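You operate a simulated robot arm through the tools that you are given. There is no shell and no other tool. Be economical: measure what you need, move in short steps, check, and stop when the job is done.

The job below is to be done with a simulated two-armed robot. You get a single attempt, and the scene is never put back.

JOB
Stack the 35 pts silica jar from the bench top on top of the 60 pts silica jar. Pick up the green water bottle with one hand, pass it to the other hand and put it on the window end of the bench. Fetch the pet biscuit from the hall table top and set it on top of the beige padded wooden block. Put one of the wooden balls from the top of the narrow wall shelf on top of the green yoyo. Do these in any order. Set down upright: green water bottle.

It is judged by the outcome, as a careful person would: the job done as asked, and still so three seconds after it is handed in. It fails if anything else is knocked over, pushed out of place, dropped, spilled or broken.

ROBOT AND FRAMES
Two 7-joint arms with fingered hands on one trunk, on a base that drives. Base frame: it is fixed to the floor where the robot stands at the start and does not move with it; the origin is under the middle of the robot, x ahead of it, y to its left, z up; the surface under the hand at the start is at about z = 45. Lengths are in cm, angles in degrees, forces in N, time in s.
The left shoulder is at the start at [9.7, 12.5, 101.7], the right one opposite. With the tool pointing down near the work surface each hand reaches from about 10 to 74 cm from the robot's upright axis, wherever it stands, measured 20 degrees to its own side. Places, roughly: green water bottle [-100, 75, 75]; padded wooden block (8x6x5 cm) [-220, 100, 80]; pet biscuit (5x3x2 cm) [-250, 90, 80]; silica jar [50, 0, 50]; window end of the bench [60, -110, 40]; wooden ball (4x4x4 cm) [-340, 100, 130]; yoyo (6x6x4 cm) [-190, -100, 90]. Payload 3.6 kg a hand.
The TCP of each hand is the grasp point between the finger pads, 3 cm short of the fingertips. In the tool frame z runs along the fingers and y along their closing line. The gripper opens to 10.4 cm. The gripper's body begins 3.5 cm behind the TCP. The gripper is a hand of 4 fingers: y runs from the thumb to the fingers, the wrist lies at [-1.5, -10.4, -17.8] in the tool frame.
Orientation is told as [roll, pitch, yaw] about the base's x, y, z axes, in that order, counted from this pose: with the fingers straight down and the wrist toward the robot, the tool's x, y and z point along [0, 1, 0], [1, 0, 0] and [0, 0, -1] of the base frame.

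CONTROLS
- The arms move only by the tool jog_arm. It takes "left_steps", "right_steps" or both (then of equal length, played together; a hand with none holds still); each is a list of rows, each an object of numbers (a shift or turn left out is 0): "x", "y", "z": the shift along the tool's x, y, z in cm; "wx", "wy", "wz": the turn, a rotation vector about the tool's x, y, z in degrees. In form: [{"x": .., "y": .., "z": .., "wx": .., "wy": .., "wz": ..}, ...]. A call has 1 to 8 rows; each row shifts and turns the commanded pose from where the row before left it, along the tool's axes as they then stand. Rows are played at 5 a second. More than 5 cm and 8.6 degrees between two rows, and nothing of the call is played. A pose out of reach is approached as far as the arm can. The call stops where the force on the tool passes 40 N (or 10 N more than at its start, if that is more) or the arm is blocked; 0.2 s more then pass. In this call time passes only in rows, and 0.2 s behind the last. It gives the time, the measured TCP pose, the force on the tool (base axes), the opening and the grip force at its end, in the units of the frame above (readings bear some noise), with the torque about the TCP (base axes, N m) and any sound that the robot's microphone picked up.
- Cameras (640 x 400 px; columns grow to the right, rows downward): "scene" is now at [20.57, 1.12, 112.2]; the picture's right is [0.15, -0.99, 0.00], its down [-0.79, -0.12, -0.61] and it looks along [0.60, 0.09, -0.79] (base axes); focal length 261 px, centre (320, 200). "left" rides on the left gripper at [-6.1, -9.2, -13] in its tool frame; the picture's right is [-0.81, -0.28, 0.52], its down [0.53, -0.71, 0.46] and it looks along [0.24, 0.64, 0.72] (tool axes); focal length 275 px, centre (320, 200). "right" rides on the right gripper at [6.1, -9.2, -13] in its tool frame; the picture's right is [-0.81, 0.27, -0.52], its down [-0.53, -0.71, 0.46] and it looks along [-0.24, 0.64, 0.72] (tool axes); focal length 275 px, centre (320, 200). There is no depth. A picture from a camera that has moved, and an enlarged one, comes with that camera's place and axes in the base frame and with its lens.
- get_image(camera): a new picture of that camera. The clock stands still meanwhile.
- lift_body(by): slides the trunk up (or, below 0, down) by that many cm; the arms and the scene camera ride with it, the base frame stays. It gives what a move gives, with no picture.
- drive_base(legs): drives the robot by 1 to 6 legs, each [ahead, left, turn to the left] in cm, cm and degrees, along the robot's own axes; the way and the turn of a leg run together, so that a leg with both is an arc; at most 150 cm and 180 degrees a leg. The arms and the cameras ride along, it lands a little off, and it stops where it bumps. It gives what a move gives.
- set_fingers(index, middle, ring, thumb_bend, thumb_turn, hand): sets how far each is bent, from 0 (flat) to 1 (curled in); at 0.3 the hand is open as for a grip, at 0.7 the pads meet at the TCP. One left out holds its place. A second passes; each finger stops where it meets its share of the squeeze, and holds until it gets a number again. It is the only way to open and close the hand. It gives what a move gives, with no picture; readings hold the bend of each and the force on the fingers (four entries, about 0 where the hand has none), thumb and palm. thumb_turn goes from beside the hand (0) to across from the fingers (1), as for a grip.
- turn_head(pan, tilt): turns the head with the scene camera to pan (to the left, within 80 degrees either way) and tilt (down, from -29 to 69), counted from straight ahead of the robot. It gives what a move gives.
- close_up(camera, box): a new picture of the part [left, top, right, bottom] of that camera's present view, enlarged. The clock stands still meanwhile.
- hand_in(): hands the job in; it is judged then, once.

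Work in short steps. Places have to be worked out from the pictures, the camera data and where the tool is seen: move nearer, look again, correct. Check each grasp and each placing, and mend what went wrong. You have 165 turns and 122 pictures in all, those below and enlarged ones among them. Open the grippers and draw the arms clear of the work before you hand the job in, unless the task says otherwise; then end with one line.

The tools are called after "Request:" by a JSON object that holds its "op" and its "data". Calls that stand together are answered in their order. jog_arm: Moves the arms, as the interface text tells. Its arguments: {"type":"object","properties":{"left_steps":{"type":"array"},"right_steps":{"type":"array"}},"required":[]} The other tools are called the same way: lift_body (by) slides the trunk up or down; set_fingers (index, middle, ring, thumb_bend, thumb_turn, hand) moves the fingers one by one; drive_base (legs) drives the base; turn_head (pan, tilt) turns the head that bears the scene camera; get_image (camera) takes a picture; close_up (camera, box) takes an enlarged picture of a part of a camera's view; hand_in () hands the job in.

At the start:

```text
clock: 0.0
left_tool_pos: [39.74, 29.92, 76.01]
left_tcp_rot: [0.0, 0.0, 0.1]
left_wrist_force: [0.0, 0.2, -0.1]
left_moment: [0.01, 0.0, 0.01]
left_grip_width: 10.36
left_grasp_force: 0.0
left_shape: jaw
left_bend: [0.3, 0.3, 0.3, 0.3, 0.98]
left_finger forces: [0.0, 0.0, 0.0, 0.1, 0.0, 0.1]
right_tool_pos: [57.73, -14.66, 80.14]
right_tcp_rot: [0.0, 0.0, 0.0]
right_wrist_force: [0.3, -0.5, -0.2]
right_moment: [0.02, 0.04, 0.01]
right_grip_width: 10.35
right_grasp_force: 0.0
right_shape: jaw
right_bend: [0.3, 0.3, 0.3, 0.3, 0.98]
right_finger forces: [0.0, 0.0, 0.0, 0.0, 0.0, 0.0]
trunk travel left (down, up): [-24.4, 29.2]
robot x, y, heading: [-0.06, 0.01, -0.1]
head pan, tilt: [8.6, 52.6]
```

scene: 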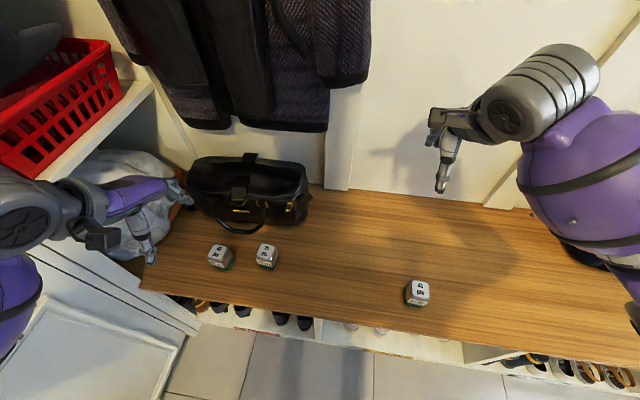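
right: 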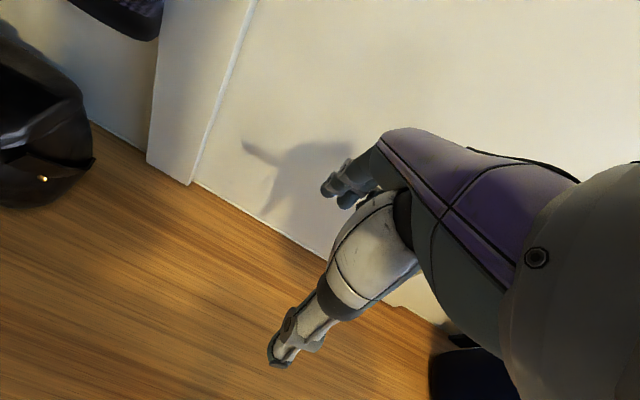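
left: 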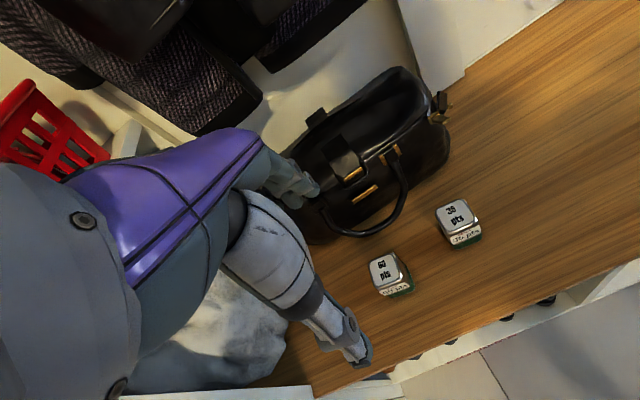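

I see three jars on the bench. I'll zoom in to read their labels.

Request:
{"op": "close_up", "data": {"camera": "scene", "box": [180, 220, 300, 295]}}

Request:
{"op": "close_up", "data": {"camera": "scene", "box": [370, 260, 466, 320]}}

Request:
{"op": "close_up", "data": {"camera": "left", "box": [340, 180, 500, 300]}}

```text
5.33 times, centred on (240, 258) of scene
camera zoom: at [20.57, 1.12, 112.2], right [0.15, -0.99, 0.0], down [-0.79, -0.12, -0.61], along [0.6, 0.09, -0.79], focal length 1393 px, centre (747, -107)
```

zoom: 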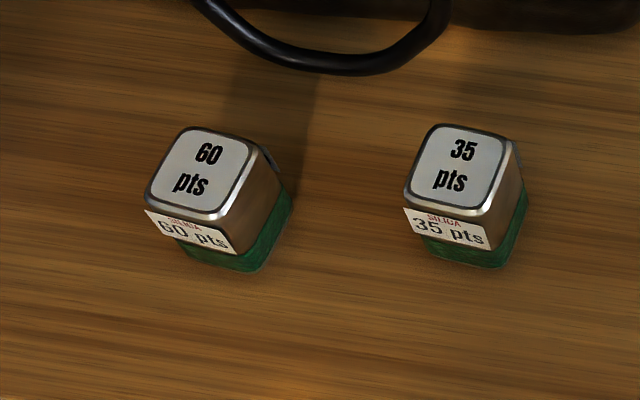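

```text
6.67 times, centred on (418, 290) of scene
camera zoom: at [20.57, 1.12, 112.2], right [0.15, -0.99, 0.0], down [-0.79, -0.12, -0.61], along [0.6, 0.09, -0.79], focal length 1742 px, centre (-333, -400)
```

zoom: 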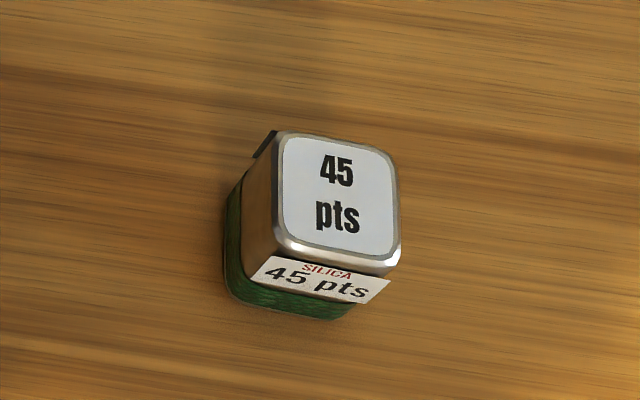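

```text
3.33 times, centred on (420, 240) of left
camera zoom: at [30.75, 23.82, 88.93], right [-0.28, -0.81, -0.52], down [-0.71, 0.53, -0.46], along [0.64, 0.24, -0.72], focal length 918 px, centre (-13, 67)
```

zoom: 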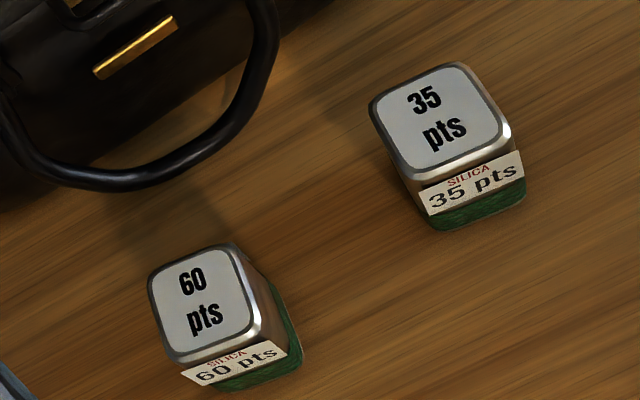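

Jars (tops): the 35 is at about [48.0, 19.0, 51.6] and aligned with the axes. The 60 is at about [46.2, 31.2, 51.4], yaw about -6. I'll bring the left hand above the 35 jar and start turning it to yaw -90, so the fingers close along y and stay off the label.

Request:
{"op": "jog_arm", "data": {"left_steps": [{"x": -3.65, "y": 2.75}, {"x": -3.65, "y": 2.75}, {"x": -3.65, "y": 2.75}, {"wz": 8.5}, {"wz": 8.5}, {"wz": 8.5}, {"wz": 8.5}, {"wz": 8.5}]}}

Request:
{"op": "jog_arm", "data": {"left_steps": [{"wz": 8}, {"wz": 8}, {"wz": 8}, {"wz": 8}, {"wz": 8}, {"wz": 7.5}, {"z": 4}, {"z": 4}]}}

Request:
{"op": "get_image", "data": {"camera": "scene"}}

Request:
{"op": "get_image", "data": {"camera": "left"}}

```text
clock: 1.8
left_tool_pos: [48.05, 18.88, 76.01]
left_tcp_rot: [0.1, 0.0, -42.7]
left_wrist_force: [-0.8, 0.0, 0.0]
left_moment: [0.03, 0.0, 0.01]
left_grip_width: 10.4
left_grasp_force: 0.1
left_shape: jaw
left_bend: [0.3, 0.3, 0.3, 0.3, 0.98]
left_finger forces: [0.0, 0.0, 0.0, 0.0, 0.0, 0.0]
right_tool_pos: [57.76, -14.76, 80.18]
right_tcp_rot: [-0.1, 0.0, -0.1]
right_wrist_force: [0.7, -0.4, -1.6]
right_moment: [-0.03, -0.03, 0.0]
right_grip_width: 10.37
right_grasp_force: 0.1
right_shape: jaw
right_bend: [0.3, 0.3, 0.3, 0.3, 0.98]
right_finger forces: [0.0, 0.0, 0.1, 0.0, 0.0, 0.0]
trunk travel left (down, up): [-24.4, 29.2]
robot x, y, heading: [0.48, 0.07, 0.1]
head pan, tilt: [8.6, 52.6]
```

```text
clock: 3.6
left_tool_pos: [47.97, 19.0, 67.94]
left_tcp_rot: [-0.1, 0.0, -89.9]
left_wrist_force: [-0.9, -0.8, -1.2]
left_moment: [0.0, -0.03, 0.04]
left_grip_width: 10.39
left_grasp_force: 0.1
left_shape: jaw
left_bend: [0.3, 0.3, 0.3, 0.3, 0.98]
left_finger forces: [0.0, 0.1, 0.0, 0.0, 0.0, 0.0]
right_tool_pos: [57.7, -14.79, 80.15]
right_tcp_rot: [0.1, 0.0, 0.0]
right_wrist_force: [0.0, 0.5, 0.2]
right_moment: [0.0, -0.02, -0.01]
right_grip_width: 10.37
right_grasp_force: 0.0
right_shape: jaw
right_bend: [0.3, 0.3, 0.3, 0.3, 0.98]
right_finger forces: [0.0, 0.0, 0.1, 0.1, 0.0, 0.1]
trunk travel left (down, up): [-24.4, 29.2]
robot x, y, heading: [0.18, 0.05, 0.2]
head pan, tilt: [8.6, 52.6]
```

```text
115 pictures are left
camera scene: at [20.58, 1.12, 112.2], right [0.15, -0.99, 0.0], down [-0.79, -0.12, -0.61], along [0.6, 0.09, -0.79], focal length 261 px, centre (320, 200)
```

scene: 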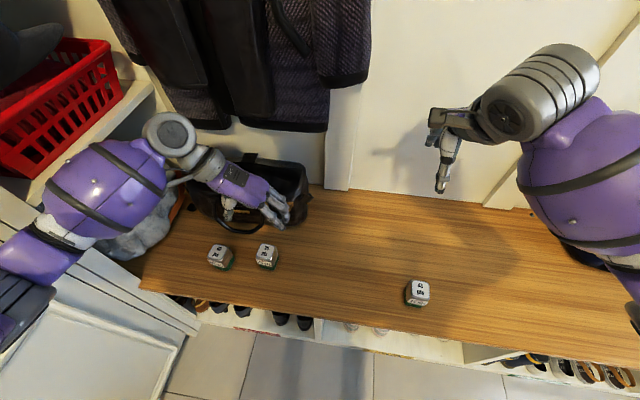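

```text
114 pictures are left
camera left: at [42.07, 28.26, 80.88], right [-0.81, 0.28, -0.52], down [0.53, 0.71, -0.45], along [0.24, -0.64, -0.72], focal length 275 px, centre (320, 200)
```

left: 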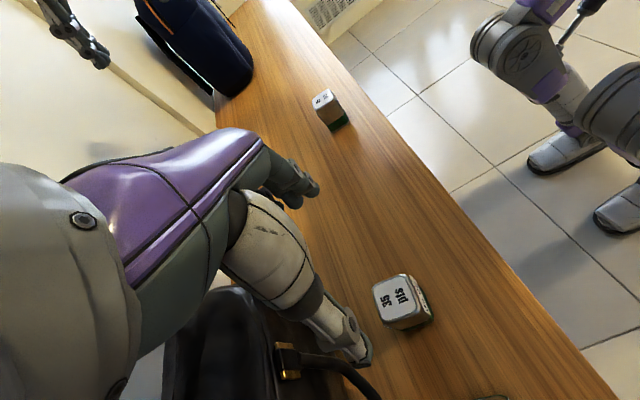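

The hand is above the 35 jar and the pictures agree. I'll descend to TCP z of about 49.

Request:
{"op": "jog_arm", "data": {"left_steps": [{"z": 4.5}, {"z": 4.5}, {"z": 4}]}}

Request:
{"op": "get_image", "data": {"camera": "left"}}

Request:
{"op": "close_up", "data": {"camera": "scene", "box": [180, 180, 340, 280]}}

```text
clock: 4.4
left_tool_pos: [47.95, 18.97, 54.96]
left_tcp_rot: [0.1, 0.0, -90.0]
left_wrist_force: [-0.2, 0.4, 0.4]
left_moment: [0.01, 0.02, 0.0]
left_grip_width: 10.38
left_grasp_force: 0.1
left_shape: jaw
left_bend: [0.3, 0.3, 0.3, 0.3, 0.98]
left_finger forces: [0.0, 0.1, 0.0, 0.1, 0.0, 0.0]
right_tool_pos: [57.86, -14.72, 80.23]
right_tcp_rot: [-0.1, -0.1, -0.1]
right_wrist_force: [0.8, -0.6, -0.1]
right_moment: [-0.03, -0.01, 0.0]
right_grip_width: 10.38
right_grasp_force: 0.0
right_shape: jaw
right_bend: [0.3, 0.3, 0.3, 0.3, 0.98]
right_finger forces: [0.0, 0.0, 0.0, 0.1, 0.0, 0.0]
trunk travel left (down, up): [-24.4, 29.2]
robot x, y, heading: [-0.19, 0.12, -0.2]
head pan, tilt: [8.6, 52.6]
```

```text
113 pictures are left
camera left: at [42.1, 28.13, 67.93], right [-0.81, 0.28, -0.52], down [0.53, 0.71, -0.45], along [0.24, -0.64, -0.72], focal length 275 px, centre (320, 200)
```

left: 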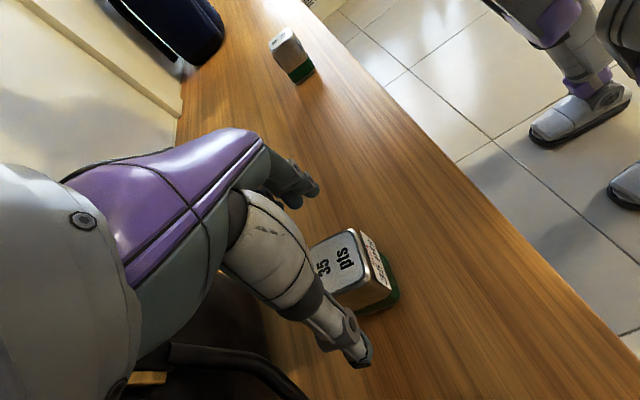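

```text
4.00 times, centred on (260, 230) of scene
camera zoom: at [20.59, 1.11, 112.2], right [0.15, -0.99, 0.0], down [-0.79, -0.12, -0.61], along [0.6, 0.09, -0.79], focal length 1045 px, centre (560, 80)
```

zoom: 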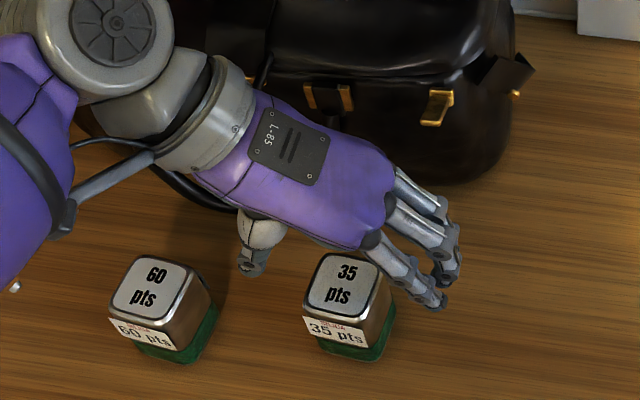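

Aligned so far. I'll go down the rest of the way and close.

Request:
{"op": "jog_arm", "data": {"left_steps": [{"z": 3}, {"z": 2.8}]}}

Request:
{"op": "close_up", "data": {"camera": "scene", "box": [180, 180, 340, 280]}}

```text
clock: 5.0
left_tool_pos: [47.94, 18.99, 49.24]
left_tcp_rot: [0.0, 0.0, -90.1]
left_wrist_force: [-0.3, 0.6, 0.4]
left_moment: [-0.01, -0.01, 0.02]
left_grip_width: 10.38
left_grasp_force: 0.0
left_shape: jaw
left_bend: [0.3, 0.3, 0.3, 0.3, 0.98]
left_finger forces: [0.1, 0.1, 0.0, 0.0, 0.0, 0.0]
right_tool_pos: [57.68, -14.77, 80.23]
right_tcp_rot: [0.0, 0.1, 0.0]
right_wrist_force: [-0.3, -0.4, 0.4]
right_moment: [0.02, -0.02, 0.01]
right_grip_width: 10.41
right_grasp_force: 0.1
right_shape: jaw
right_bend: [0.3, 0.3, 0.3, 0.3, 0.98]
right_finger forces: [0.1, 0.1, 0.0, 0.0, 0.0, 0.0]
trunk travel left (down, up): [-24.4, 29.2]
robot x, y, heading: [-0.05, 0.01, -0.2]
head pan, tilt: [8.6, 52.6]
```

```text
4.00 times, centred on (260, 230) of scene
camera zoom: at [20.58, 1.11, 112.2], right [0.15, -0.99, 0.0], down [-0.79, -0.12, -0.61], along [0.6, 0.09, -0.79], focal length 1045 px, centre (560, 80)
```

zoom: 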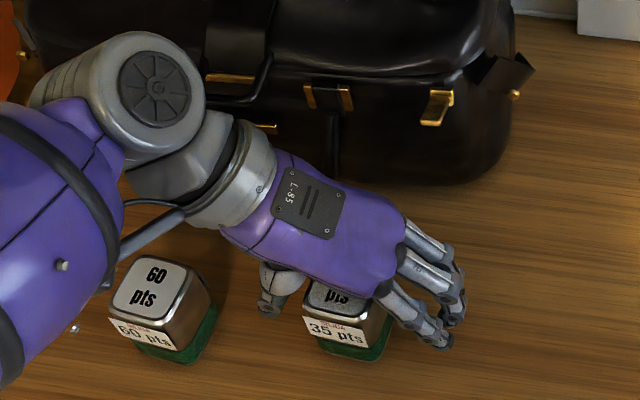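

The jar sits between the thumb and fingers. Closing now.

Request:
{"op": "set_fingers", "data": {"hand": "left", "index": 0.7, "middle": 0.7, "ring": 0.7, "thumb_bend": 0.7}}

Request:
{"op": "close_up", "data": {"camera": "scene", "box": [180, 180, 340, 280]}}

```text
clock: 6.0
left_tool_pos: [47.97, 18.93, 49.21]
left_tcp_rot: [0.0, 0.0, -89.9]
left_wrist_force: [-0.2, 0.1, -0.2]
left_moment: [-0.03, -0.07, 0.0]
left_grip_width: 3.87
left_grasp_force: 16.7
left_shape: fingers
left_bend: [0.58, 0.61, 0.69, 0.55, 0.95]
left_finger forces: [7.9, 8.1, 0.9, 0.0, 15.8, 0.0]
right_tool_pos: [57.76, -14.74, 80.21]
right_tcp_rot: [0.0, -0.1, -0.1]
right_wrist_force: [-0.5, 0.1, -0.6]
right_moment: [-0.01, -0.05, -0.03]
right_grip_width: 10.35
right_grasp_force: 0.1
right_shape: jaw
right_bend: [0.3, 0.3, 0.3, 0.3, 0.98]
right_finger forces: [0.0, 0.0, 0.1, 0.1, 0.1, 0.0]
trunk travel left (down, up): [-24.4, 29.2]
robot x, y, heading: [-0.13, -0.08, -0.1]
head pan, tilt: [8.6, 52.6]
```

```text
4.00 times, centred on (260, 230) of scene
camera zoom: at [20.57, 1.11, 112.2], right [0.15, -0.99, 0.0], down [-0.79, -0.12, -0.61], along [0.6, 0.09, -0.79], focal length 1045 px, centre (560, 80)
```

zoom: 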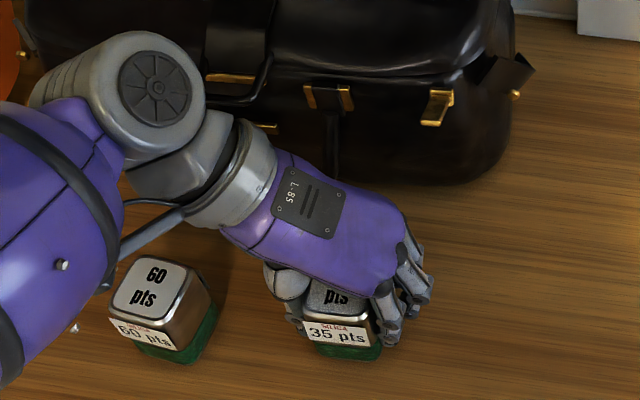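

Gripped with the index finger, middle finger and thumb. I'll lift 10 cm straight up and check.

Request:
{"op": "jog_arm", "data": {"left_steps": [{"z": -2}, {"z": -4}, {"z": -4}]}}

Request:
{"op": "close_up", "data": {"camera": "scene", "box": [160, 160, 352, 280]}}

Request:
{"op": "get_image", "data": {"camera": "left"}}

```text
clock: 6.8
left_tool_pos: [48.01, 18.88, 59.3]
left_tcp_rot: [0.0, 0.0, -90.0]
left_wrist_force: [0.4, -0.7, -0.7]
left_moment: [-0.03, -0.01, -0.02]
left_grip_width: 3.86
left_grasp_force: 16.1
left_shape: fingers
left_bend: [0.58, 0.61, 0.69, 0.55, 0.95]
left_finger forces: [7.8, 7.8, 1.2, 0.0, 15.7, 0.0]
right_tool_pos: [57.78, -14.61, 80.14]
right_tcp_rot: [0.0, 0.0, 0.0]
right_wrist_force: [0.0, -1.0, -0.3]
right_moment: [0.0, 0.01, 0.02]
right_grip_width: 10.37
right_grasp_force: 0.0
right_shape: jaw
right_bend: [0.3, 0.3, 0.3, 0.3, 0.98]
right_finger forces: [0.0, 0.0, 0.0, 0.1, 0.0, 0.0]
trunk travel left (down, up): [-24.4, 29.2]
robot x, y, heading: [0.04, -0.22, -0.2]
head pan, tilt: [8.6, 52.6]
```

```text
3.33 times, centred on (256, 220) of scene
camera zoom: at [20.57, 1.11, 112.2], right [0.15, -0.99, 0.0], down [-0.79, -0.12, -0.61], along [0.6, 0.09, -0.79], focal length 871 px, centre (533, 133)
```

zoom: 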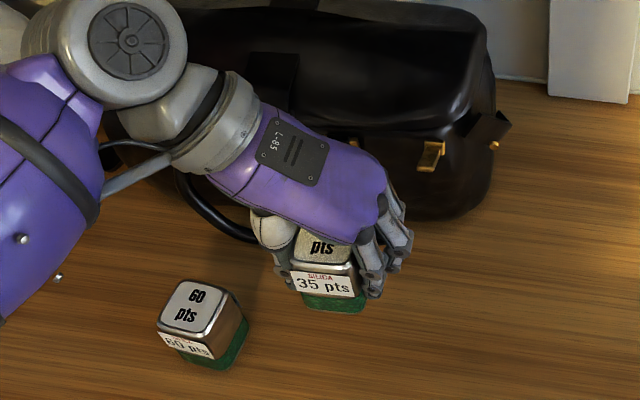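

```text
108 pictures are left
camera left: at [41.97, 28.14, 72.13], right [-0.81, 0.28, -0.52], down [0.53, 0.71, -0.46], along [0.24, -0.64, -0.72], focal length 275 px, centre (320, 200)
```

left: 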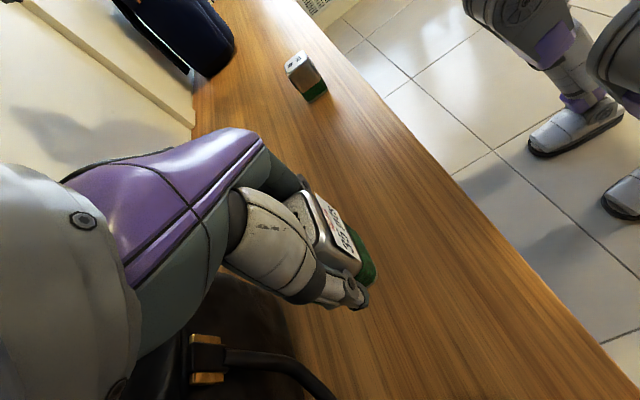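

The jar is held. I'll zoom in to check its pose in the hand before placing it.

Request:
{"op": "close_up", "data": {"camera": "scene", "box": [226, 215, 290, 255]}}

Request:
{"op": "close_up", "data": {"camera": "left", "box": [260, 170, 420, 320]}}

```text
10.00 times, centred on (258, 235) of scene
camera zoom: at [20.57, 1.11, 112.2], right [0.15, -0.99, 0.0], down [-0.79, -0.12, -0.61], along [0.6, 0.09, -0.79], focal length 2612 px, centre (940, -150)
```

zoom: 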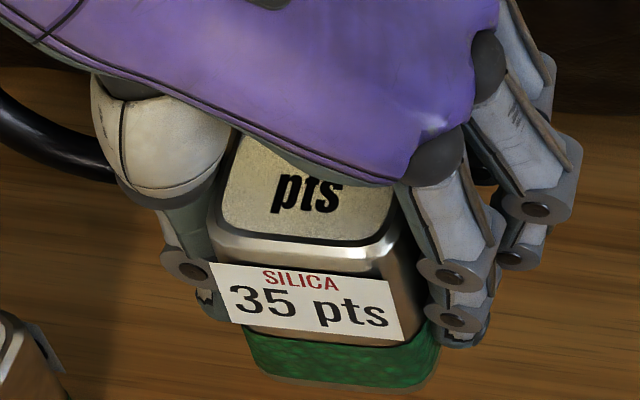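

```text
2.67 times, centred on (340, 245) of left
camera zoom: at [41.97, 28.14, 72.13], right [-0.81, 0.28, -0.52], down [0.53, 0.71, -0.46], along [0.24, -0.64, -0.72], focal length 734 px, centre (267, 80)
```

zoom: 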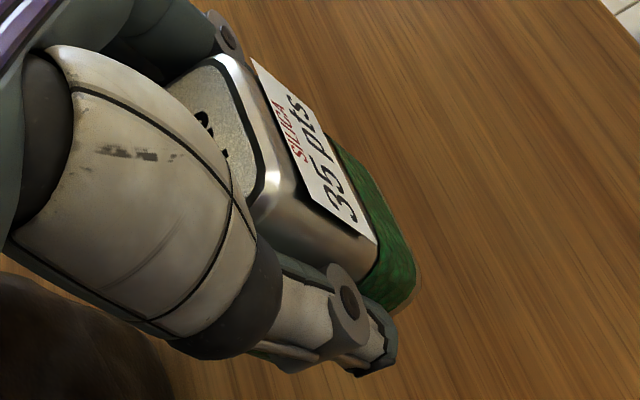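

The jar is upright and aligned, centred at about [47.85, 18.85] in the hand. I'll shift it over the 60 jar at [46.15, 31.2] and turn 6° to match that jar.

Request:
{"op": "jog_arm", "data": {"left_steps": [{"x": -0.4, "y": -3.1}, {"x": -0.4, "y": -3.1}, {"x": -0.4, "y": -3.1}, {"x": -0.5, "y": -3.0}, {"wz": 6}, {}]}}

Request:
{"op": "close_up", "data": {"camera": "scene", "box": [170, 200, 266, 280]}}

Request:
{"op": "get_image", "data": {"camera": "left"}}

```text
clock: 8.2
left_tool_pos: [46.26, 31.17, 59.27]
left_tcp_rot: [0.0, 0.0, -95.9]
left_wrist_force: [-0.6, -0.2, -0.7]
left_moment: [0.01, -0.01, 0.03]
left_grip_width: 3.86
left_grasp_force: 16.3
left_shape: fingers
left_bend: [0.58, 0.61, 0.69, 0.55, 0.95]
left_finger forces: [7.9, 7.7, 1.3, 0.1, 15.8, 0.0]
right_tool_pos: [57.59, -14.68, 80.17]
right_tcp_rot: [0.0, 0.0, 0.0]
right_wrist_force: [-0.1, -0.2, 0.6]
right_moment: [0.03, 0.03, 0.01]
right_grip_width: 10.36
right_grasp_force: 0.0
right_shape: jaw
right_bend: [0.3, 0.3, 0.3, 0.3, 0.98]
right_finger forces: [0.0, 0.0, 0.1, 0.0, 0.1, 0.1]
trunk travel left (down, up): [-24.4, 29.2]
robot x, y, heading: [-0.18, 0.01, 0.0]
head pan, tilt: [8.6, 52.6]
```

```text
5.00 times, centred on (218, 240) of scene
camera zoom: at [20.57, 1.12, 112.2], right [0.15, -0.99, 0.0], down [-0.79, -0.12, -0.61], along [0.6, 0.09, -0.79], focal length 1306 px, centre (830, 0)
```

zoom: 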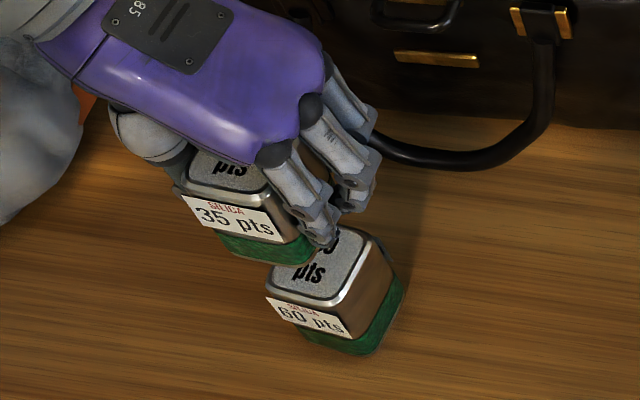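

```text
104 pictures are left
camera left: at [41.36, 41.06, 72.14], right [-0.78, 0.36, -0.52], down [0.6, 0.65, -0.46], along [0.17, -0.67, -0.72], focal length 275 px, centre (320, 200)
```

left: 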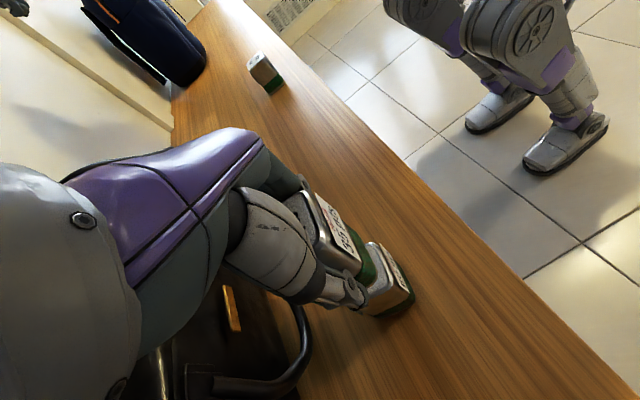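

The two jars line up to within about 0.2 cm. I'll lower 2.8 cm, then go on in small steps.

Request:
{"op": "jog_arm", "data": {"left_steps": [{"z": 1.5}, {"z": 1.3}, {}]}}

Request:
{"op": "close_up", "data": {"camera": "left", "box": [270, 180, 430, 330]}}

Request:
{"op": "close_up", "data": {"camera": "scene", "box": [180, 215, 260, 275]}}

```text
clock: 9.0
left_tool_pos: [46.33, 31.31, 56.27]
left_tcp_rot: [0.0, 0.1, -95.9]
left_wrist_force: [0.4, 0.0, 0.1]
left_moment: [0.05, 0.0, 0.03]
left_grip_width: 3.89
left_grasp_force: 16.4
left_shape: fingers
left_bend: [0.58, 0.61, 0.69, 0.55, 0.95]
left_finger forces: [7.9, 7.8, 1.2, 0.1, 15.8, 0.0]
right_tool_pos: [57.75, -14.72, 80.21]
right_tcp_rot: [0.1, 0.1, -0.2]
right_wrist_force: [-0.8, -0.4, -0.5]
right_moment: [0.0, 0.01, 0.02]
right_grip_width: 10.39
right_grasp_force: 0.0
right_shape: jaw
right_bend: [0.3, 0.3, 0.3, 0.3, 0.98]
right_finger forces: [0.0, 0.1, 0.0, 0.0, 0.0, 0.1]
trunk travel left (down, up): [-24.4, 29.2]
robot x, y, heading: [-0.2, -0.05, 0.2]
head pan, tilt: [8.6, 52.6]
```

```text
2.67 times, centred on (350, 255) of left
camera zoom: at [41.39, 41.06, 69.3], right [-0.78, 0.36, -0.52], down [0.6, 0.65, -0.46], along [0.17, -0.67, -0.72], focal length 734 px, centre (240, 53)
```

zoom: 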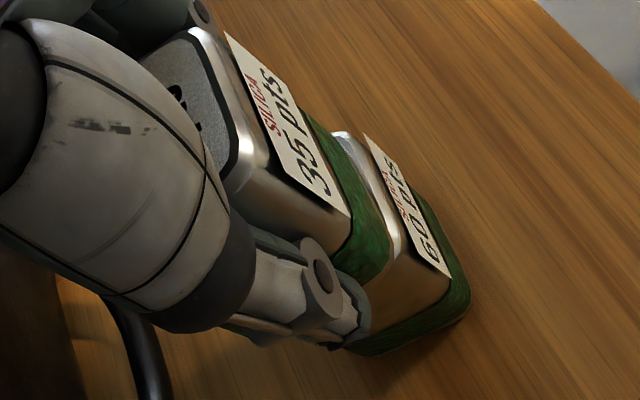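

```text
6.67 times, centred on (220, 245) of scene
camera zoom: at [20.58, 1.12, 112.2], right [0.15, -0.99, 0.0], down [-0.79, -0.12, -0.61], along [0.6, 0.09, -0.79], focal length 1742 px, centre (987, -100)
```

zoom: 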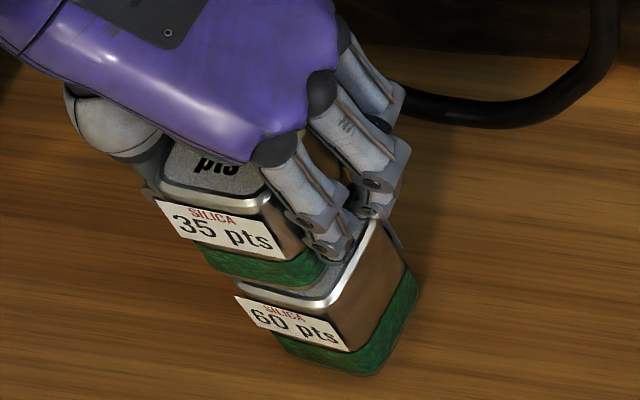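

A small gap remains. I'll lower in 0.2–0.3 cm steps and watch the force.

Request:
{"op": "jog_arm", "data": {"left_steps": [{"z": 0.25}, {"z": 0.2}, {}]}}

Request:
{"op": "close_up", "data": {"camera": "left", "box": [270, 180, 430, 330]}}

```text
clock: 9.8
left_tool_pos: [46.28, 31.21, 56.02]
left_tcp_rot: [0.1, -0.1, -96.0]
left_wrist_force: [-0.8, -0.6, 4.2]
left_moment: [-0.1, -0.07, -0.03]
left_grip_width: 3.89
left_grasp_force: 16.2
left_shape: fingers
left_bend: [0.58, 0.61, 0.69, 0.55, 0.95]
left_finger forces: [8.0, 7.9, 0.9, 0.0, 16.6, 0.1]
right_tool_pos: [57.76, -14.66, 80.3]
right_tcp_rot: [0.0, -0.1, 0.0]
right_wrist_force: [-0.2, -0.2, 0.4]
right_moment: [-0.01, -0.04, 0.01]
right_grip_width: 10.37
right_grasp_force: 0.1
right_shape: jaw
right_bend: [0.3, 0.3, 0.3, 0.3, 0.98]
right_finger forces: [0.0, 0.0, 0.1, 0.1, 0.1, 0.1]
trunk travel left (down, up): [-24.4, 29.2]
robot x, y, heading: [-0.02, -0.03, -0.2]
head pan, tilt: [8.6, 52.6]
```

```text
2.67 times, centred on (350, 255) of left
camera zoom: at [41.34, 41.03, 68.93], right [-0.78, 0.36, -0.52], down [0.6, 0.65, -0.46], along [0.18, -0.67, -0.72], focal length 734 px, centre (240, 53)
```

zoom: 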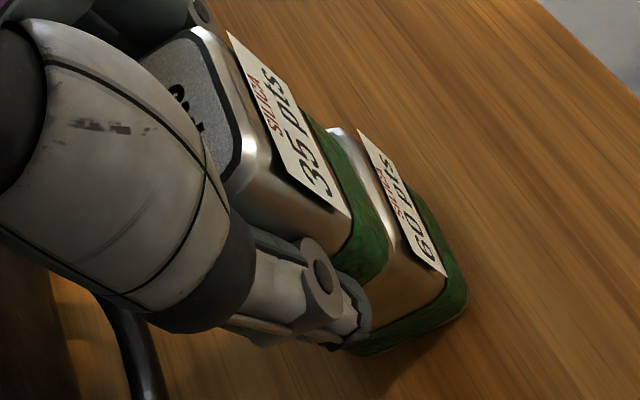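

Contact: 4 N upward. I'll release gently.

Request:
{"op": "set_fingers", "data": {"hand": "left", "index": 0.5, "middle": 0.52, "ring": 0.55, "thumb_bend": 0.46}}

Request:
{"op": "set_fingers", "data": {"hand": "left", "index": 0.3, "middle": 0.3, "ring": 0.3, "thumb_bend": 0.3}}

Request:
{"op": "close_up", "data": {"camera": "scene", "box": [160, 190, 272, 275]}}

```text
clock: 10.8
left_tool_pos: [46.3, 31.13, 55.93]
left_tcp_rot: [0.0, 0.0, -96.0]
left_wrist_force: [0.0, -1.2, 0.2]
left_moment: [0.01, -0.01, 0.01]
left_grip_width: 5.66
left_grasp_force: 0.0
left_shape: fingers
left_bend: [0.5, 0.52, 0.55, 0.46, 0.97]
left_finger forces: [0.0, 0.0, 0.0, 0.1, 0.1, 0.1]
right_tool_pos: [57.64, -14.79, 80.2]
right_tcp_rot: [-0.1, -0.1, 0.0]
right_wrist_force: [-1.2, 0.1, -0.3]
right_moment: [0.02, 0.0, 0.07]
right_grip_width: 10.36
right_grasp_force: 0.0
right_shape: jaw
right_bend: [0.3, 0.3, 0.3, 0.3, 0.98]
right_finger forces: [0.0, 0.1, 0.0, 0.1, 0.0, 0.1]
trunk travel left (down, up): [-24.4, 29.2]
robot x, y, heading: [0.23, 0.22, 0.2]
head pan, tilt: [8.6, 52.6]
```

```text
clock: 11.8
left_tool_pos: [46.3, 31.18, 55.96]
left_tcp_rot: [0.0, 0.0, -96.0]
left_wrist_force: [-0.1, -0.5, 0.3]
left_moment: [-0.02, -0.02, -0.01]
left_grip_width: 10.26
left_grasp_force: 0.0
left_shape: fingers
left_bend: [0.3, 0.3, 0.3, 0.3, 0.97]
left_finger forces: [0.0, 0.1, 0.1, 0.0, 0.0, 0.1]
right_tool_pos: [57.78, -14.58, 80.1]
right_tcp_rot: [0.0, 0.0, 0.0]
right_wrist_force: [0.0, 0.4, 0.7]
right_moment: [-0.01, 0.0, -0.04]
right_grip_width: 10.37
right_grasp_force: 0.1
right_shape: jaw
right_bend: [0.3, 0.3, 0.3, 0.3, 0.98]
right_finger forces: [0.0, 0.1, 0.0, 0.1, 0.0, 0.1]
trunk travel left (down, up): [-24.4, 29.2]
robot x, y, heading: [0.25, 0.39, 0.1]
head pan, tilt: [8.6, 52.6]
```

```text
4.71 times, centred on (216, 232) of scene
camera zoom: at [20.57, 1.12, 112.2], right [0.15, -0.99, 0.0], down [-0.79, -0.12, -0.61], along [0.6, 0.09, -0.79], focal length 1229 px, centre (809, 47)
```

zoom: 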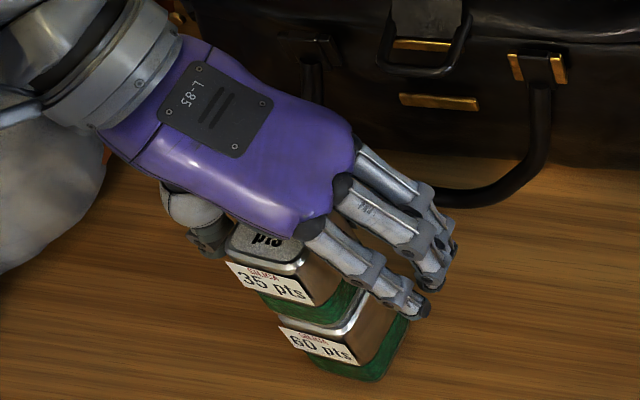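

Stacked. I'll raise the hand straight up, then swing it inward toward a carrying pose.

Request:
{"op": "jog_arm", "data": {"left_steps": [{"z": -3}, {"z": -4}, {"z": -4.5}, {"z": -4.5}, {"z": -4.5}, {"wz": -8}, {"wz": -8}, {"wz": -8}]}}

Request:
{"op": "jog_arm", "data": {"left_steps": [{"wz": -8.5}, {"wz": -8.5}, {"wz": -8.5}, {"wz": -8.5}, {"wz": -8.5}, {"wz": -8.5}, {"wz": -8.5}, {"wz": -8.5}]}}

Request:
{"op": "get_image", "data": {"camera": "scene"}}

```text
clock: 13.6
left_tool_pos: [46.29, 31.22, 76.47]
left_tcp_rot: [0.0, 0.0, -71.9]
left_wrist_force: [-0.3, -0.4, -0.2]
left_moment: [0.0, 0.02, 0.0]
left_grip_width: 10.27
left_grasp_force: 0.1
left_shape: fingers
left_bend: [0.3, 0.3, 0.3, 0.3, 0.97]
left_finger forces: [0.0, 0.0, 0.1, 0.0, 0.0, 0.0]
right_tool_pos: [57.79, -14.92, 80.2]
right_tcp_rot: [0.0, -0.1, 0.0]
right_wrist_force: [0.5, 0.3, 0.2]
right_moment: [-0.05, 0.0, -0.01]
right_grip_width: 10.35
right_grasp_force: 0.1
right_shape: jaw
right_bend: [0.3, 0.3, 0.3, 0.3, 0.98]
right_finger forces: [0.0, 0.0, 0.0, 0.0, 0.0, 0.0]
trunk travel left (down, up): [-24.4, 29.2]
robot x, y, heading: [-0.37, -0.21, -0.1]
head pan, tilt: [8.6, 52.6]
```

```text
clock: 15.4
left_tool_pos: [46.68, 29.09, 76.48]
left_tcp_rot: [-0.4, 0.2, -3.8]
left_wrist_force: [0.5, 0.3, 0.0]
left_moment: [-0.02, 0.04, 0.03]
left_grip_width: 10.31
left_grasp_force: 0.1
left_shape: fingers
left_bend: [0.3, 0.3, 0.3, 0.3, 0.97]
left_finger forces: [0.0, 0.0, 0.1, 0.0, 0.1, 0.0]
right_tool_pos: [58.0, -16.25, 79.76]
right_tcp_rot: [1.0, 0.3, -0.2]
right_wrist_force: [0.8, -0.4, -0.1]
right_moment: [0.01, 0.03, 0.02]
right_grip_width: 10.38
right_grasp_force: 0.1
right_shape: jaw
right_bend: [0.3, 0.3, 0.3, 0.3, 0.98]
right_finger forces: [0.0, 0.0, 0.1, 0.0, 0.0, 0.0]
trunk travel left (down, up): [-24.4, 29.2]
robot x, y, heading: [0.09, -0.08, -0.0]
head pan, tilt: [8.6, 52.6]
```

```text
99 pictures are left
camera scene: at [20.9, -0.92, 112.13], right [0.15, -0.99, -0.02], down [-0.79, -0.11, -0.61], along [0.6, 0.1, -0.79], focal length 261 px, centre (320, 200)
```

scene: 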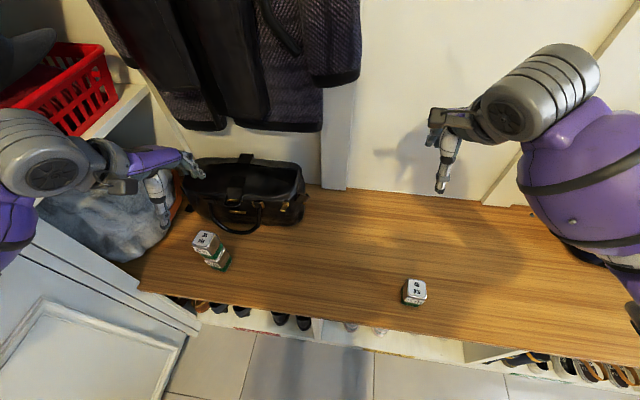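

The robot seems to lean slightly, so the left elbow is probably pressing on the shelf to the left. I'll bring the hand back and inward to relieve it.

Request:
{"op": "jog_arm", "data": {"left_steps": [{"x": -3, "y": -1}, {"x": -3, "y": -1}, {"x": -3, "y": -1}, {"x": -3, "y": -1}, {}]}}

Request:
{"op": "turn_head", "data": {"pan": 60, "tilt": 35}}

Request:
{"op": "get_image", "data": {"camera": "scene"}}

```text
clock: 16.6
left_tool_pos: [42.85, 19.75, 76.09]
left_tcp_rot: [-0.1, 0.0, -3.9]
left_wrist_force: [0.5, 0.3, 0.0]
left_moment: [0.03, 0.0, 0.01]
left_grip_width: 10.3
left_grasp_force: 0.0
left_shape: fingers
left_bend: [0.3, 0.3, 0.3, 0.3, 0.97]
left_finger forces: [0.0, 0.1, 0.1, 0.0, 0.0, 0.1]
left hand out of reach, approached as far as the arm can: row 4
right_tool_pos: [57.78, -14.74, 80.28]
right_tcp_rot: [0.0, -0.1, 0.1]
right_wrist_force: [1.0, -0.2, 0.3]
right_moment: [0.01, 0.03, 0.03]
right_grip_width: 10.37
right_grasp_force: 0.1
right_shape: jaw
right_bend: [0.3, 0.3, 0.3, 0.3, 0.98]
right_finger forces: [0.0, 0.0, 0.0, 0.0, 0.0, 0.0]
trunk travel left (down, up): [-24.4, 29.2]
robot x, y, heading: [-0.12, -0.2, 0.1]
head pan, tilt: [8.6, 52.6]
```

```text
clock: 17.8
left_tool_pos: [42.87, 19.79, 76.1]
left_tcp_rot: [0.1, 0.0, -4.0]
left_wrist_force: [0.1, 0.5, 0.1]
left_moment: [-0.03, 0.0, 0.0]
left_grip_width: 10.32
left_grasp_force: 0.0
left_shape: fingers
left_bend: [0.3, 0.3, 0.3, 0.3, 0.97]
left_finger forces: [0.0, 0.1, 0.0, 0.0, 0.1, 0.0]
right_tool_pos: [57.77, -14.73, 80.15]
right_tcp_rot: [-0.1, 0.0, -0.1]
right_wrist_force: [0.6, 0.5, 0.7]
right_moment: [-0.02, 0.01, 0.0]
right_grip_width: 10.37
right_grasp_force: 0.1
right_shape: jaw
right_bend: [0.3, 0.3, 0.3, 0.3, 0.98]
right_finger forces: [0.0, 0.0, 0.1, 0.1, 0.1, 0.1]
trunk travel left (down, up): [-24.4, 29.2]
robot x, y, heading: [-0.01, 0.03, 0.1]
head pan, tilt: [60.0, 35.0]
```

```text
98 pictures are left
camera scene: at [17.61, 7.62, 114.71], right [0.87, -0.5, 0.0], down [-0.29, -0.5, -0.82], along [0.41, 0.71, -0.57], focal length 261 px, centre (320, 200)
```

scene: 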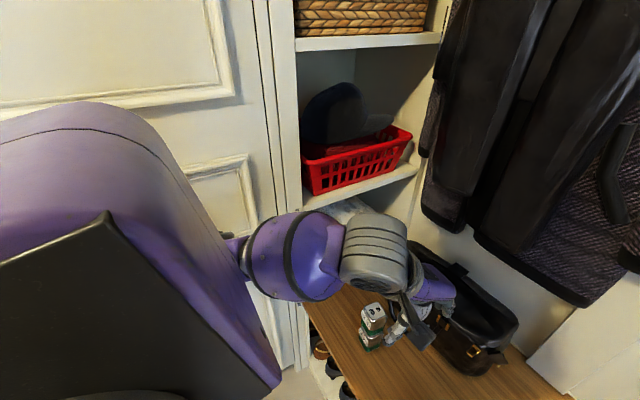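

The lean is gone. Before moving I'll look to the left rear and right rear to see the room.

Request:
{"op": "turn_head", "data": {"pan": 80, "tilt": 20}}

Request:
{"op": "get_image", "data": {"camera": "scene"}}

Request:
{"op": "turn_head", "data": {"pan": -80, "tilt": 25}}

Request:
{"op": "get_image", "data": {"camera": "scene"}}

```text
clock: 18.6
left_tool_pos: [42.88, 19.6, 76.06]
left_tcp_rot: [0.0, 0.0, -4.0]
left_wrist_force: [0.1, -0.2, -0.1]
left_moment: [0.02, 0.0, 0.01]
left_grip_width: 10.27
left_grasp_force: 0.0
left_shape: fingers
left_bend: [0.3, 0.3, 0.3, 0.3, 0.97]
left_finger forces: [0.0, 0.0, 0.0, 0.1, 0.1, 0.0]
right_tool_pos: [57.6, -14.65, 80.24]
right_tcp_rot: [0.0, 0.0, 0.0]
right_wrist_force: [-0.4, 0.1, 0.8]
right_moment: [0.0, -0.03, 0.02]
right_grip_width: 10.37
right_grasp_force: 0.1
right_shape: jaw
right_bend: [0.3, 0.3, 0.3, 0.3, 0.98]
right_finger forces: [0.0, 0.0, 0.0, 0.0, 0.0, 0.0]
trunk travel left (down, up): [-24.4, 29.2]
robot x, y, heading: [-0.13, 0.31, 0.0]
head pan, tilt: [80.0, 20.0]
```

```text
97 pictures are left
camera scene: at [14.83, 9.17, 117.09], right [0.98, -0.17, 0.0], down [-0.06, -0.34, -0.94], along [0.16, 0.93, -0.34], focal length 261 px, centre (320, 200)
```

scene: 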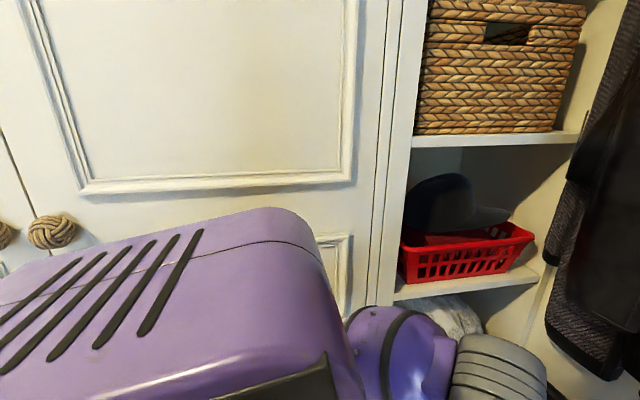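

```text
clock: 21.1
left_tool_pos: [42.96, 19.7, 75.98]
left_tcp_rot: [0.0, 0.0, -4.0]
left_wrist_force: [0.1, 0.2, 0.4]
left_moment: [0.0, 0.0, -0.01]
left_grip_width: 10.32
left_grasp_force: 0.1
left_shape: fingers
left_bend: [0.3, 0.3, 0.3, 0.3, 0.97]
left_finger forces: [0.0, 0.0, 0.0, 0.1, 0.0, 0.0]
right_tool_pos: [57.75, -14.71, 80.18]
right_tcp_rot: [0.0, 0.0, -0.1]
right_wrist_force: [-0.4, 0.4, 0.4]
right_moment: [0.01, 0.0, 0.01]
right_grip_width: 10.35
right_grasp_force: 0.1
right_shape: jaw
right_bend: [0.3, 0.3, 0.3, 0.3, 0.98]
right_finger forces: [0.0, 0.0, 0.0, 0.1, 0.1, 0.1]
trunk travel left (down, up): [-24.4, 29.2]
robot x, y, heading: [0.18, 0.18, -0.2]
head pan, tilt: [-80.0, 25.0]
```

```text
96 pictures are left
camera scene: at [14.81, -9.07, 116.29], right [-0.98, -0.17, 0.0], down [-0.07, 0.42, -0.91], along [0.16, -0.89, -0.42], focal length 261 px, centre (320, 200)
```

scene: 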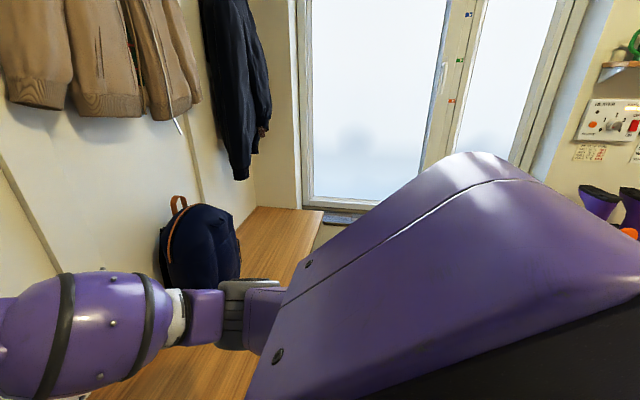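

The wall cabinet is close on the left and the window is to the right. I'll tuck the right arm, then back away from the bench and slightly right.

Request:
{"op": "jog_arm", "data": {"right_steps": [{"y": -4.25}, {"y": -4.25}, {"y": -4.25}, {"y": -4.25}]}}

Request:
{"op": "drive_base", "data": {"legs": [[-45, 0, 0], [0, -20, 0]]}}

Request:
{"op": "turn_head", "data": {"pan": 80, "tilt": 20}}

Request:
{"op": "get_image", "data": {"camera": "scene"}}

```text
clock: 22.1
left_tool_pos: [42.86, 19.74, 76.12]
left_tcp_rot: [0.1, 0.0, -4.0]
left_wrist_force: [0.5, -0.8, 1.0]
left_moment: [-0.01, 0.0, 0.01]
left_grip_width: 10.32
left_grasp_force: 0.1
left_shape: fingers
left_bend: [0.3, 0.3, 0.3, 0.3, 0.97]
left_finger forces: [0.0, 0.1, 0.0, 0.0, 0.0, 0.0]
right_tool_pos: [43.91, -14.65, 80.12]
right_tcp_rot: [0.0, 0.0, -0.1]
right_wrist_force: [0.3, -1.1, -0.8]
right_moment: [-0.01, 0.01, 0.0]
right_grip_width: 10.35
right_grasp_force: 0.0
right_shape: jaw
right_bend: [0.3, 0.3, 0.3, 0.3, 0.98]
right_finger forces: [0.1, 0.1, 0.0, 0.1, 0.1, 0.1]
right hand out of reach, approached as far as the arm can: row 4
trunk travel left (down, up): [-24.4, 29.2]
robot x, y, heading: [0.11, -0.0, -0.1]
head pan, tilt: [-80.0, 25.0]
```

```text
clock: 26.8
left_tool_pos: [-2.38, 0.02, 76.02]
left_tcp_rot: [0.0, 0.1, -3.9]
left_wrist_force: [0.0, -1.0, -0.3]
left_moment: [0.0, 0.01, 0.02]
left_grip_width: 10.3
left_grasp_force: 0.0
left_shape: fingers
left_bend: [0.3, 0.3, 0.3, 0.3, 0.97]
left_finger forces: [0.0, 0.0, 0.1, 0.0, 0.1, 0.0]
right_tool_pos: [-1.12, -34.19, 80.08]
right_tcp_rot: [0.1, -0.1, 0.0]
right_wrist_force: [-0.5, -0.5, -0.3]
right_moment: [0.01, 0.01, -0.03]
right_grip_width: 10.38
right_grasp_force: 0.0
right_shape: jaw
right_bend: [0.3, 0.3, 0.3, 0.3, 0.98]
right_finger forces: [0.0, 0.0, 0.0, 0.0, 0.0, 0.0]
trunk travel left (down, up): [-24.4, 29.2]
robot x, y, heading: [-44.98, -19.84, 0.0]
head pan, tilt: [-80.0, 25.0]
```

```text
clock: 29.2
left_tool_pos: [-2.33, -0.04, 76.02]
left_tcp_rot: [0.1, 0.0, -3.9]
left_wrist_force: [0.4, 0.3, -0.2]
left_moment: [-0.04, -0.03, -0.01]
left_grip_width: 10.32
left_grasp_force: 0.0
left_shape: fingers
left_bend: [0.3, 0.3, 0.3, 0.3, 0.97]
left_finger forces: [0.0, 0.0, 0.1, 0.0, 0.0, 0.0]
right_tool_pos: [-1.08, -34.14, 80.05]
right_tcp_rot: [-0.1, 0.0, 0.1]
right_wrist_force: [-0.7, 0.8, 0.2]
right_moment: [0.02, -0.01, 0.0]
right_grip_width: 10.37
right_grasp_force: 0.0
right_shape: jaw
right_bend: [0.3, 0.3, 0.3, 0.3, 0.98]
right_finger forces: [0.0, 0.0, 0.0, 0.0, 0.1, 0.0]
trunk travel left (down, up): [-24.4, 29.2]
robot x, y, heading: [-45.28, -19.82, -0.0]
head pan, tilt: [80.0, 20.0]
```

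```text
95 pictures are left
camera scene: at [-30.33, -10.59, 117.1], right [0.99, -0.17, 0.0], down [-0.06, -0.34, -0.94], along [0.16, 0.93, -0.34], focal length 261 px, centre (320, 200)
```

scene: 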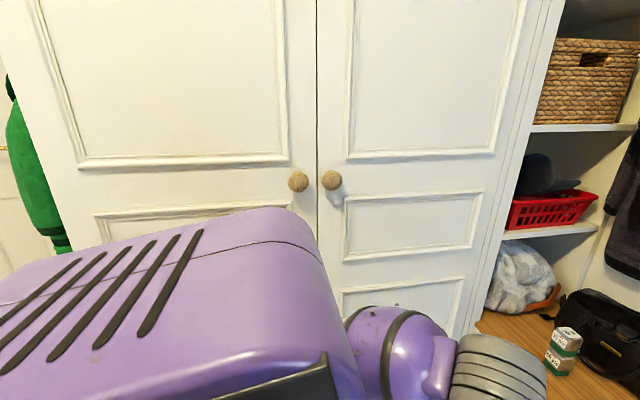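

The stack stands well. The green bottle shows at the far left edge. I'll turn left 90° here, since the cabinet is about 75 cm away and leaves room, and look.

Request:
{"op": "drive_base", "data": {"legs": [[0, 0, 100]]}}

Request:
{"op": "turn_head", "data": {"pan": 40, "tilt": 20}}

Request:
{"op": "get_image", "data": {"camera": "scene"}}

```text
clock: 33.9
left_tool_pos: [-72.3, 18.7, 76.04]
left_tcp_rot: [0.0, 0.0, 96.5]
left_wrist_force: [-0.7, -0.5, 0.7]
left_moment: [-0.04, 0.02, 0.0]
left_grip_width: 10.31
left_grasp_force: 0.0
left_shape: fingers
left_bend: [0.3, 0.3, 0.3, 0.3, 0.97]
left_finger forces: [0.0, 0.0, 0.0, 0.0, 0.1, 0.0]
right_tool_pos: [-38.96, 26.09, 80.2]
right_tcp_rot: [0.0, 0.0, 100.5]
right_wrist_force: [-0.5, 0.1, 0.3]
right_moment: [-0.04, 0.01, -0.01]
right_grip_width: 10.37
right_grasp_force: 0.0
right_shape: jaw
right_bend: [0.3, 0.3, 0.3, 0.3, 0.98]
right_finger forces: [0.1, 0.1, 0.0, 0.1, 0.1, 0.0]
trunk travel left (down, up): [-24.4, 29.2]
robot x, y, heading: [-44.99, -19.92, 100.5]
head pan, tilt: [80.0, 20.0]
```

```text
clock: 34.9
left_tool_pos: [-72.23, 18.71, 76.05]
left_tcp_rot: [0.0, -0.1, 96.5]
left_wrist_force: [0.2, 0.2, 0.6]
left_moment: [0.01, 0.03, 0.0]
left_grip_width: 10.31
left_grasp_force: 0.0
left_shape: fingers
left_bend: [0.3, 0.3, 0.3, 0.3, 0.97]
left_finger forces: [0.1, 0.0, 0.1, 0.0, 0.1, 0.1]
right_tool_pos: [-38.95, 26.01, 80.18]
right_tcp_rot: [0.0, -0.1, 100.5]
right_wrist_force: [-0.4, -0.1, -0.1]
right_moment: [0.01, 0.01, -0.03]
right_grip_width: 10.35
right_grasp_force: 0.0
right_shape: jaw
right_bend: [0.3, 0.3, 0.3, 0.3, 0.98]
right_finger forces: [0.1, 0.0, 0.1, 0.0, 0.0, 0.0]
trunk travel left (down, up): [-24.4, 29.2]
robot x, y, heading: [-45.32, -19.65, 100.7]
head pan, tilt: [40.0, 20.0]
```

```text
94 pictures are left
camera scene: at [-54.71, -0.92, 117.1], right [0.64, 0.77, 0.0], down [0.26, -0.22, -0.94], along [-0.73, 0.6, -0.34], focal length 261 px, centre (320, 200)
```

scene: 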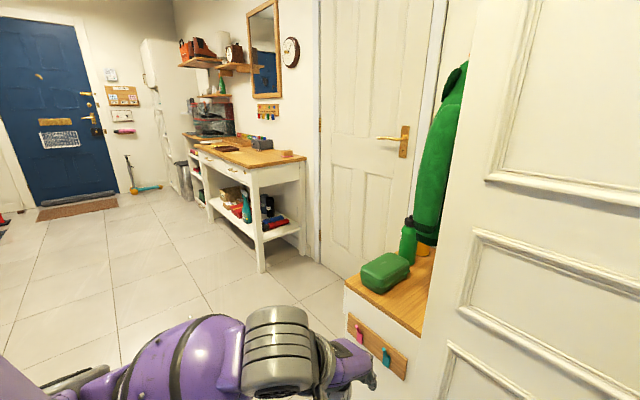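

The green bottle is on a small wooden seat next to a green box, with a green coat hanging behind. I'll zoom in on it and on the hall table.

Request:
{"op": "close_up", "data": {"camera": "scene", "box": [340, 200, 468, 300]}}

Request:
{"op": "close_up", "data": {"camera": "scene", "box": [170, 30, 330, 160]}}

```text
4.00 times, centred on (404, 250) of scene
camera zoom: at [-54.71, -0.92, 117.1], right [0.64, 0.77, 0.0], down [0.26, -0.22, -0.94], along [-0.73, 0.6, -0.34], focal length 1045 px, centre (-16, 0)
```

zoom: 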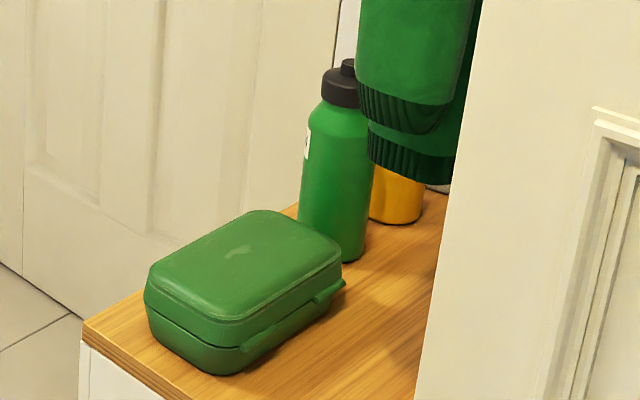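

```text
3.08 times, centred on (250, 95) of scene
camera zoom: at [-54.71, -0.92, 117.1], right [0.64, 0.77, 0.0], down [0.26, -0.22, -0.94], along [-0.73, 0.6, -0.34], focal length 804 px, centre (535, 523)
```

zoom: 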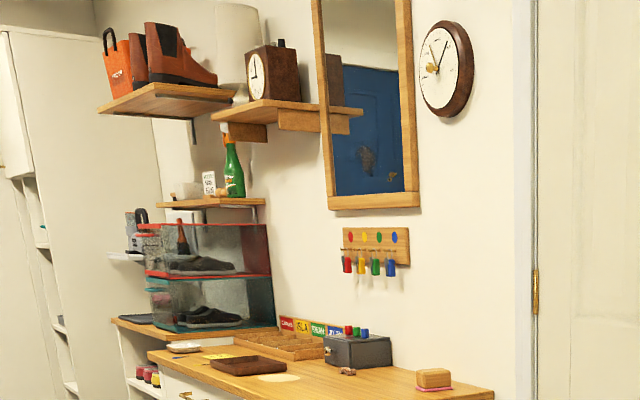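

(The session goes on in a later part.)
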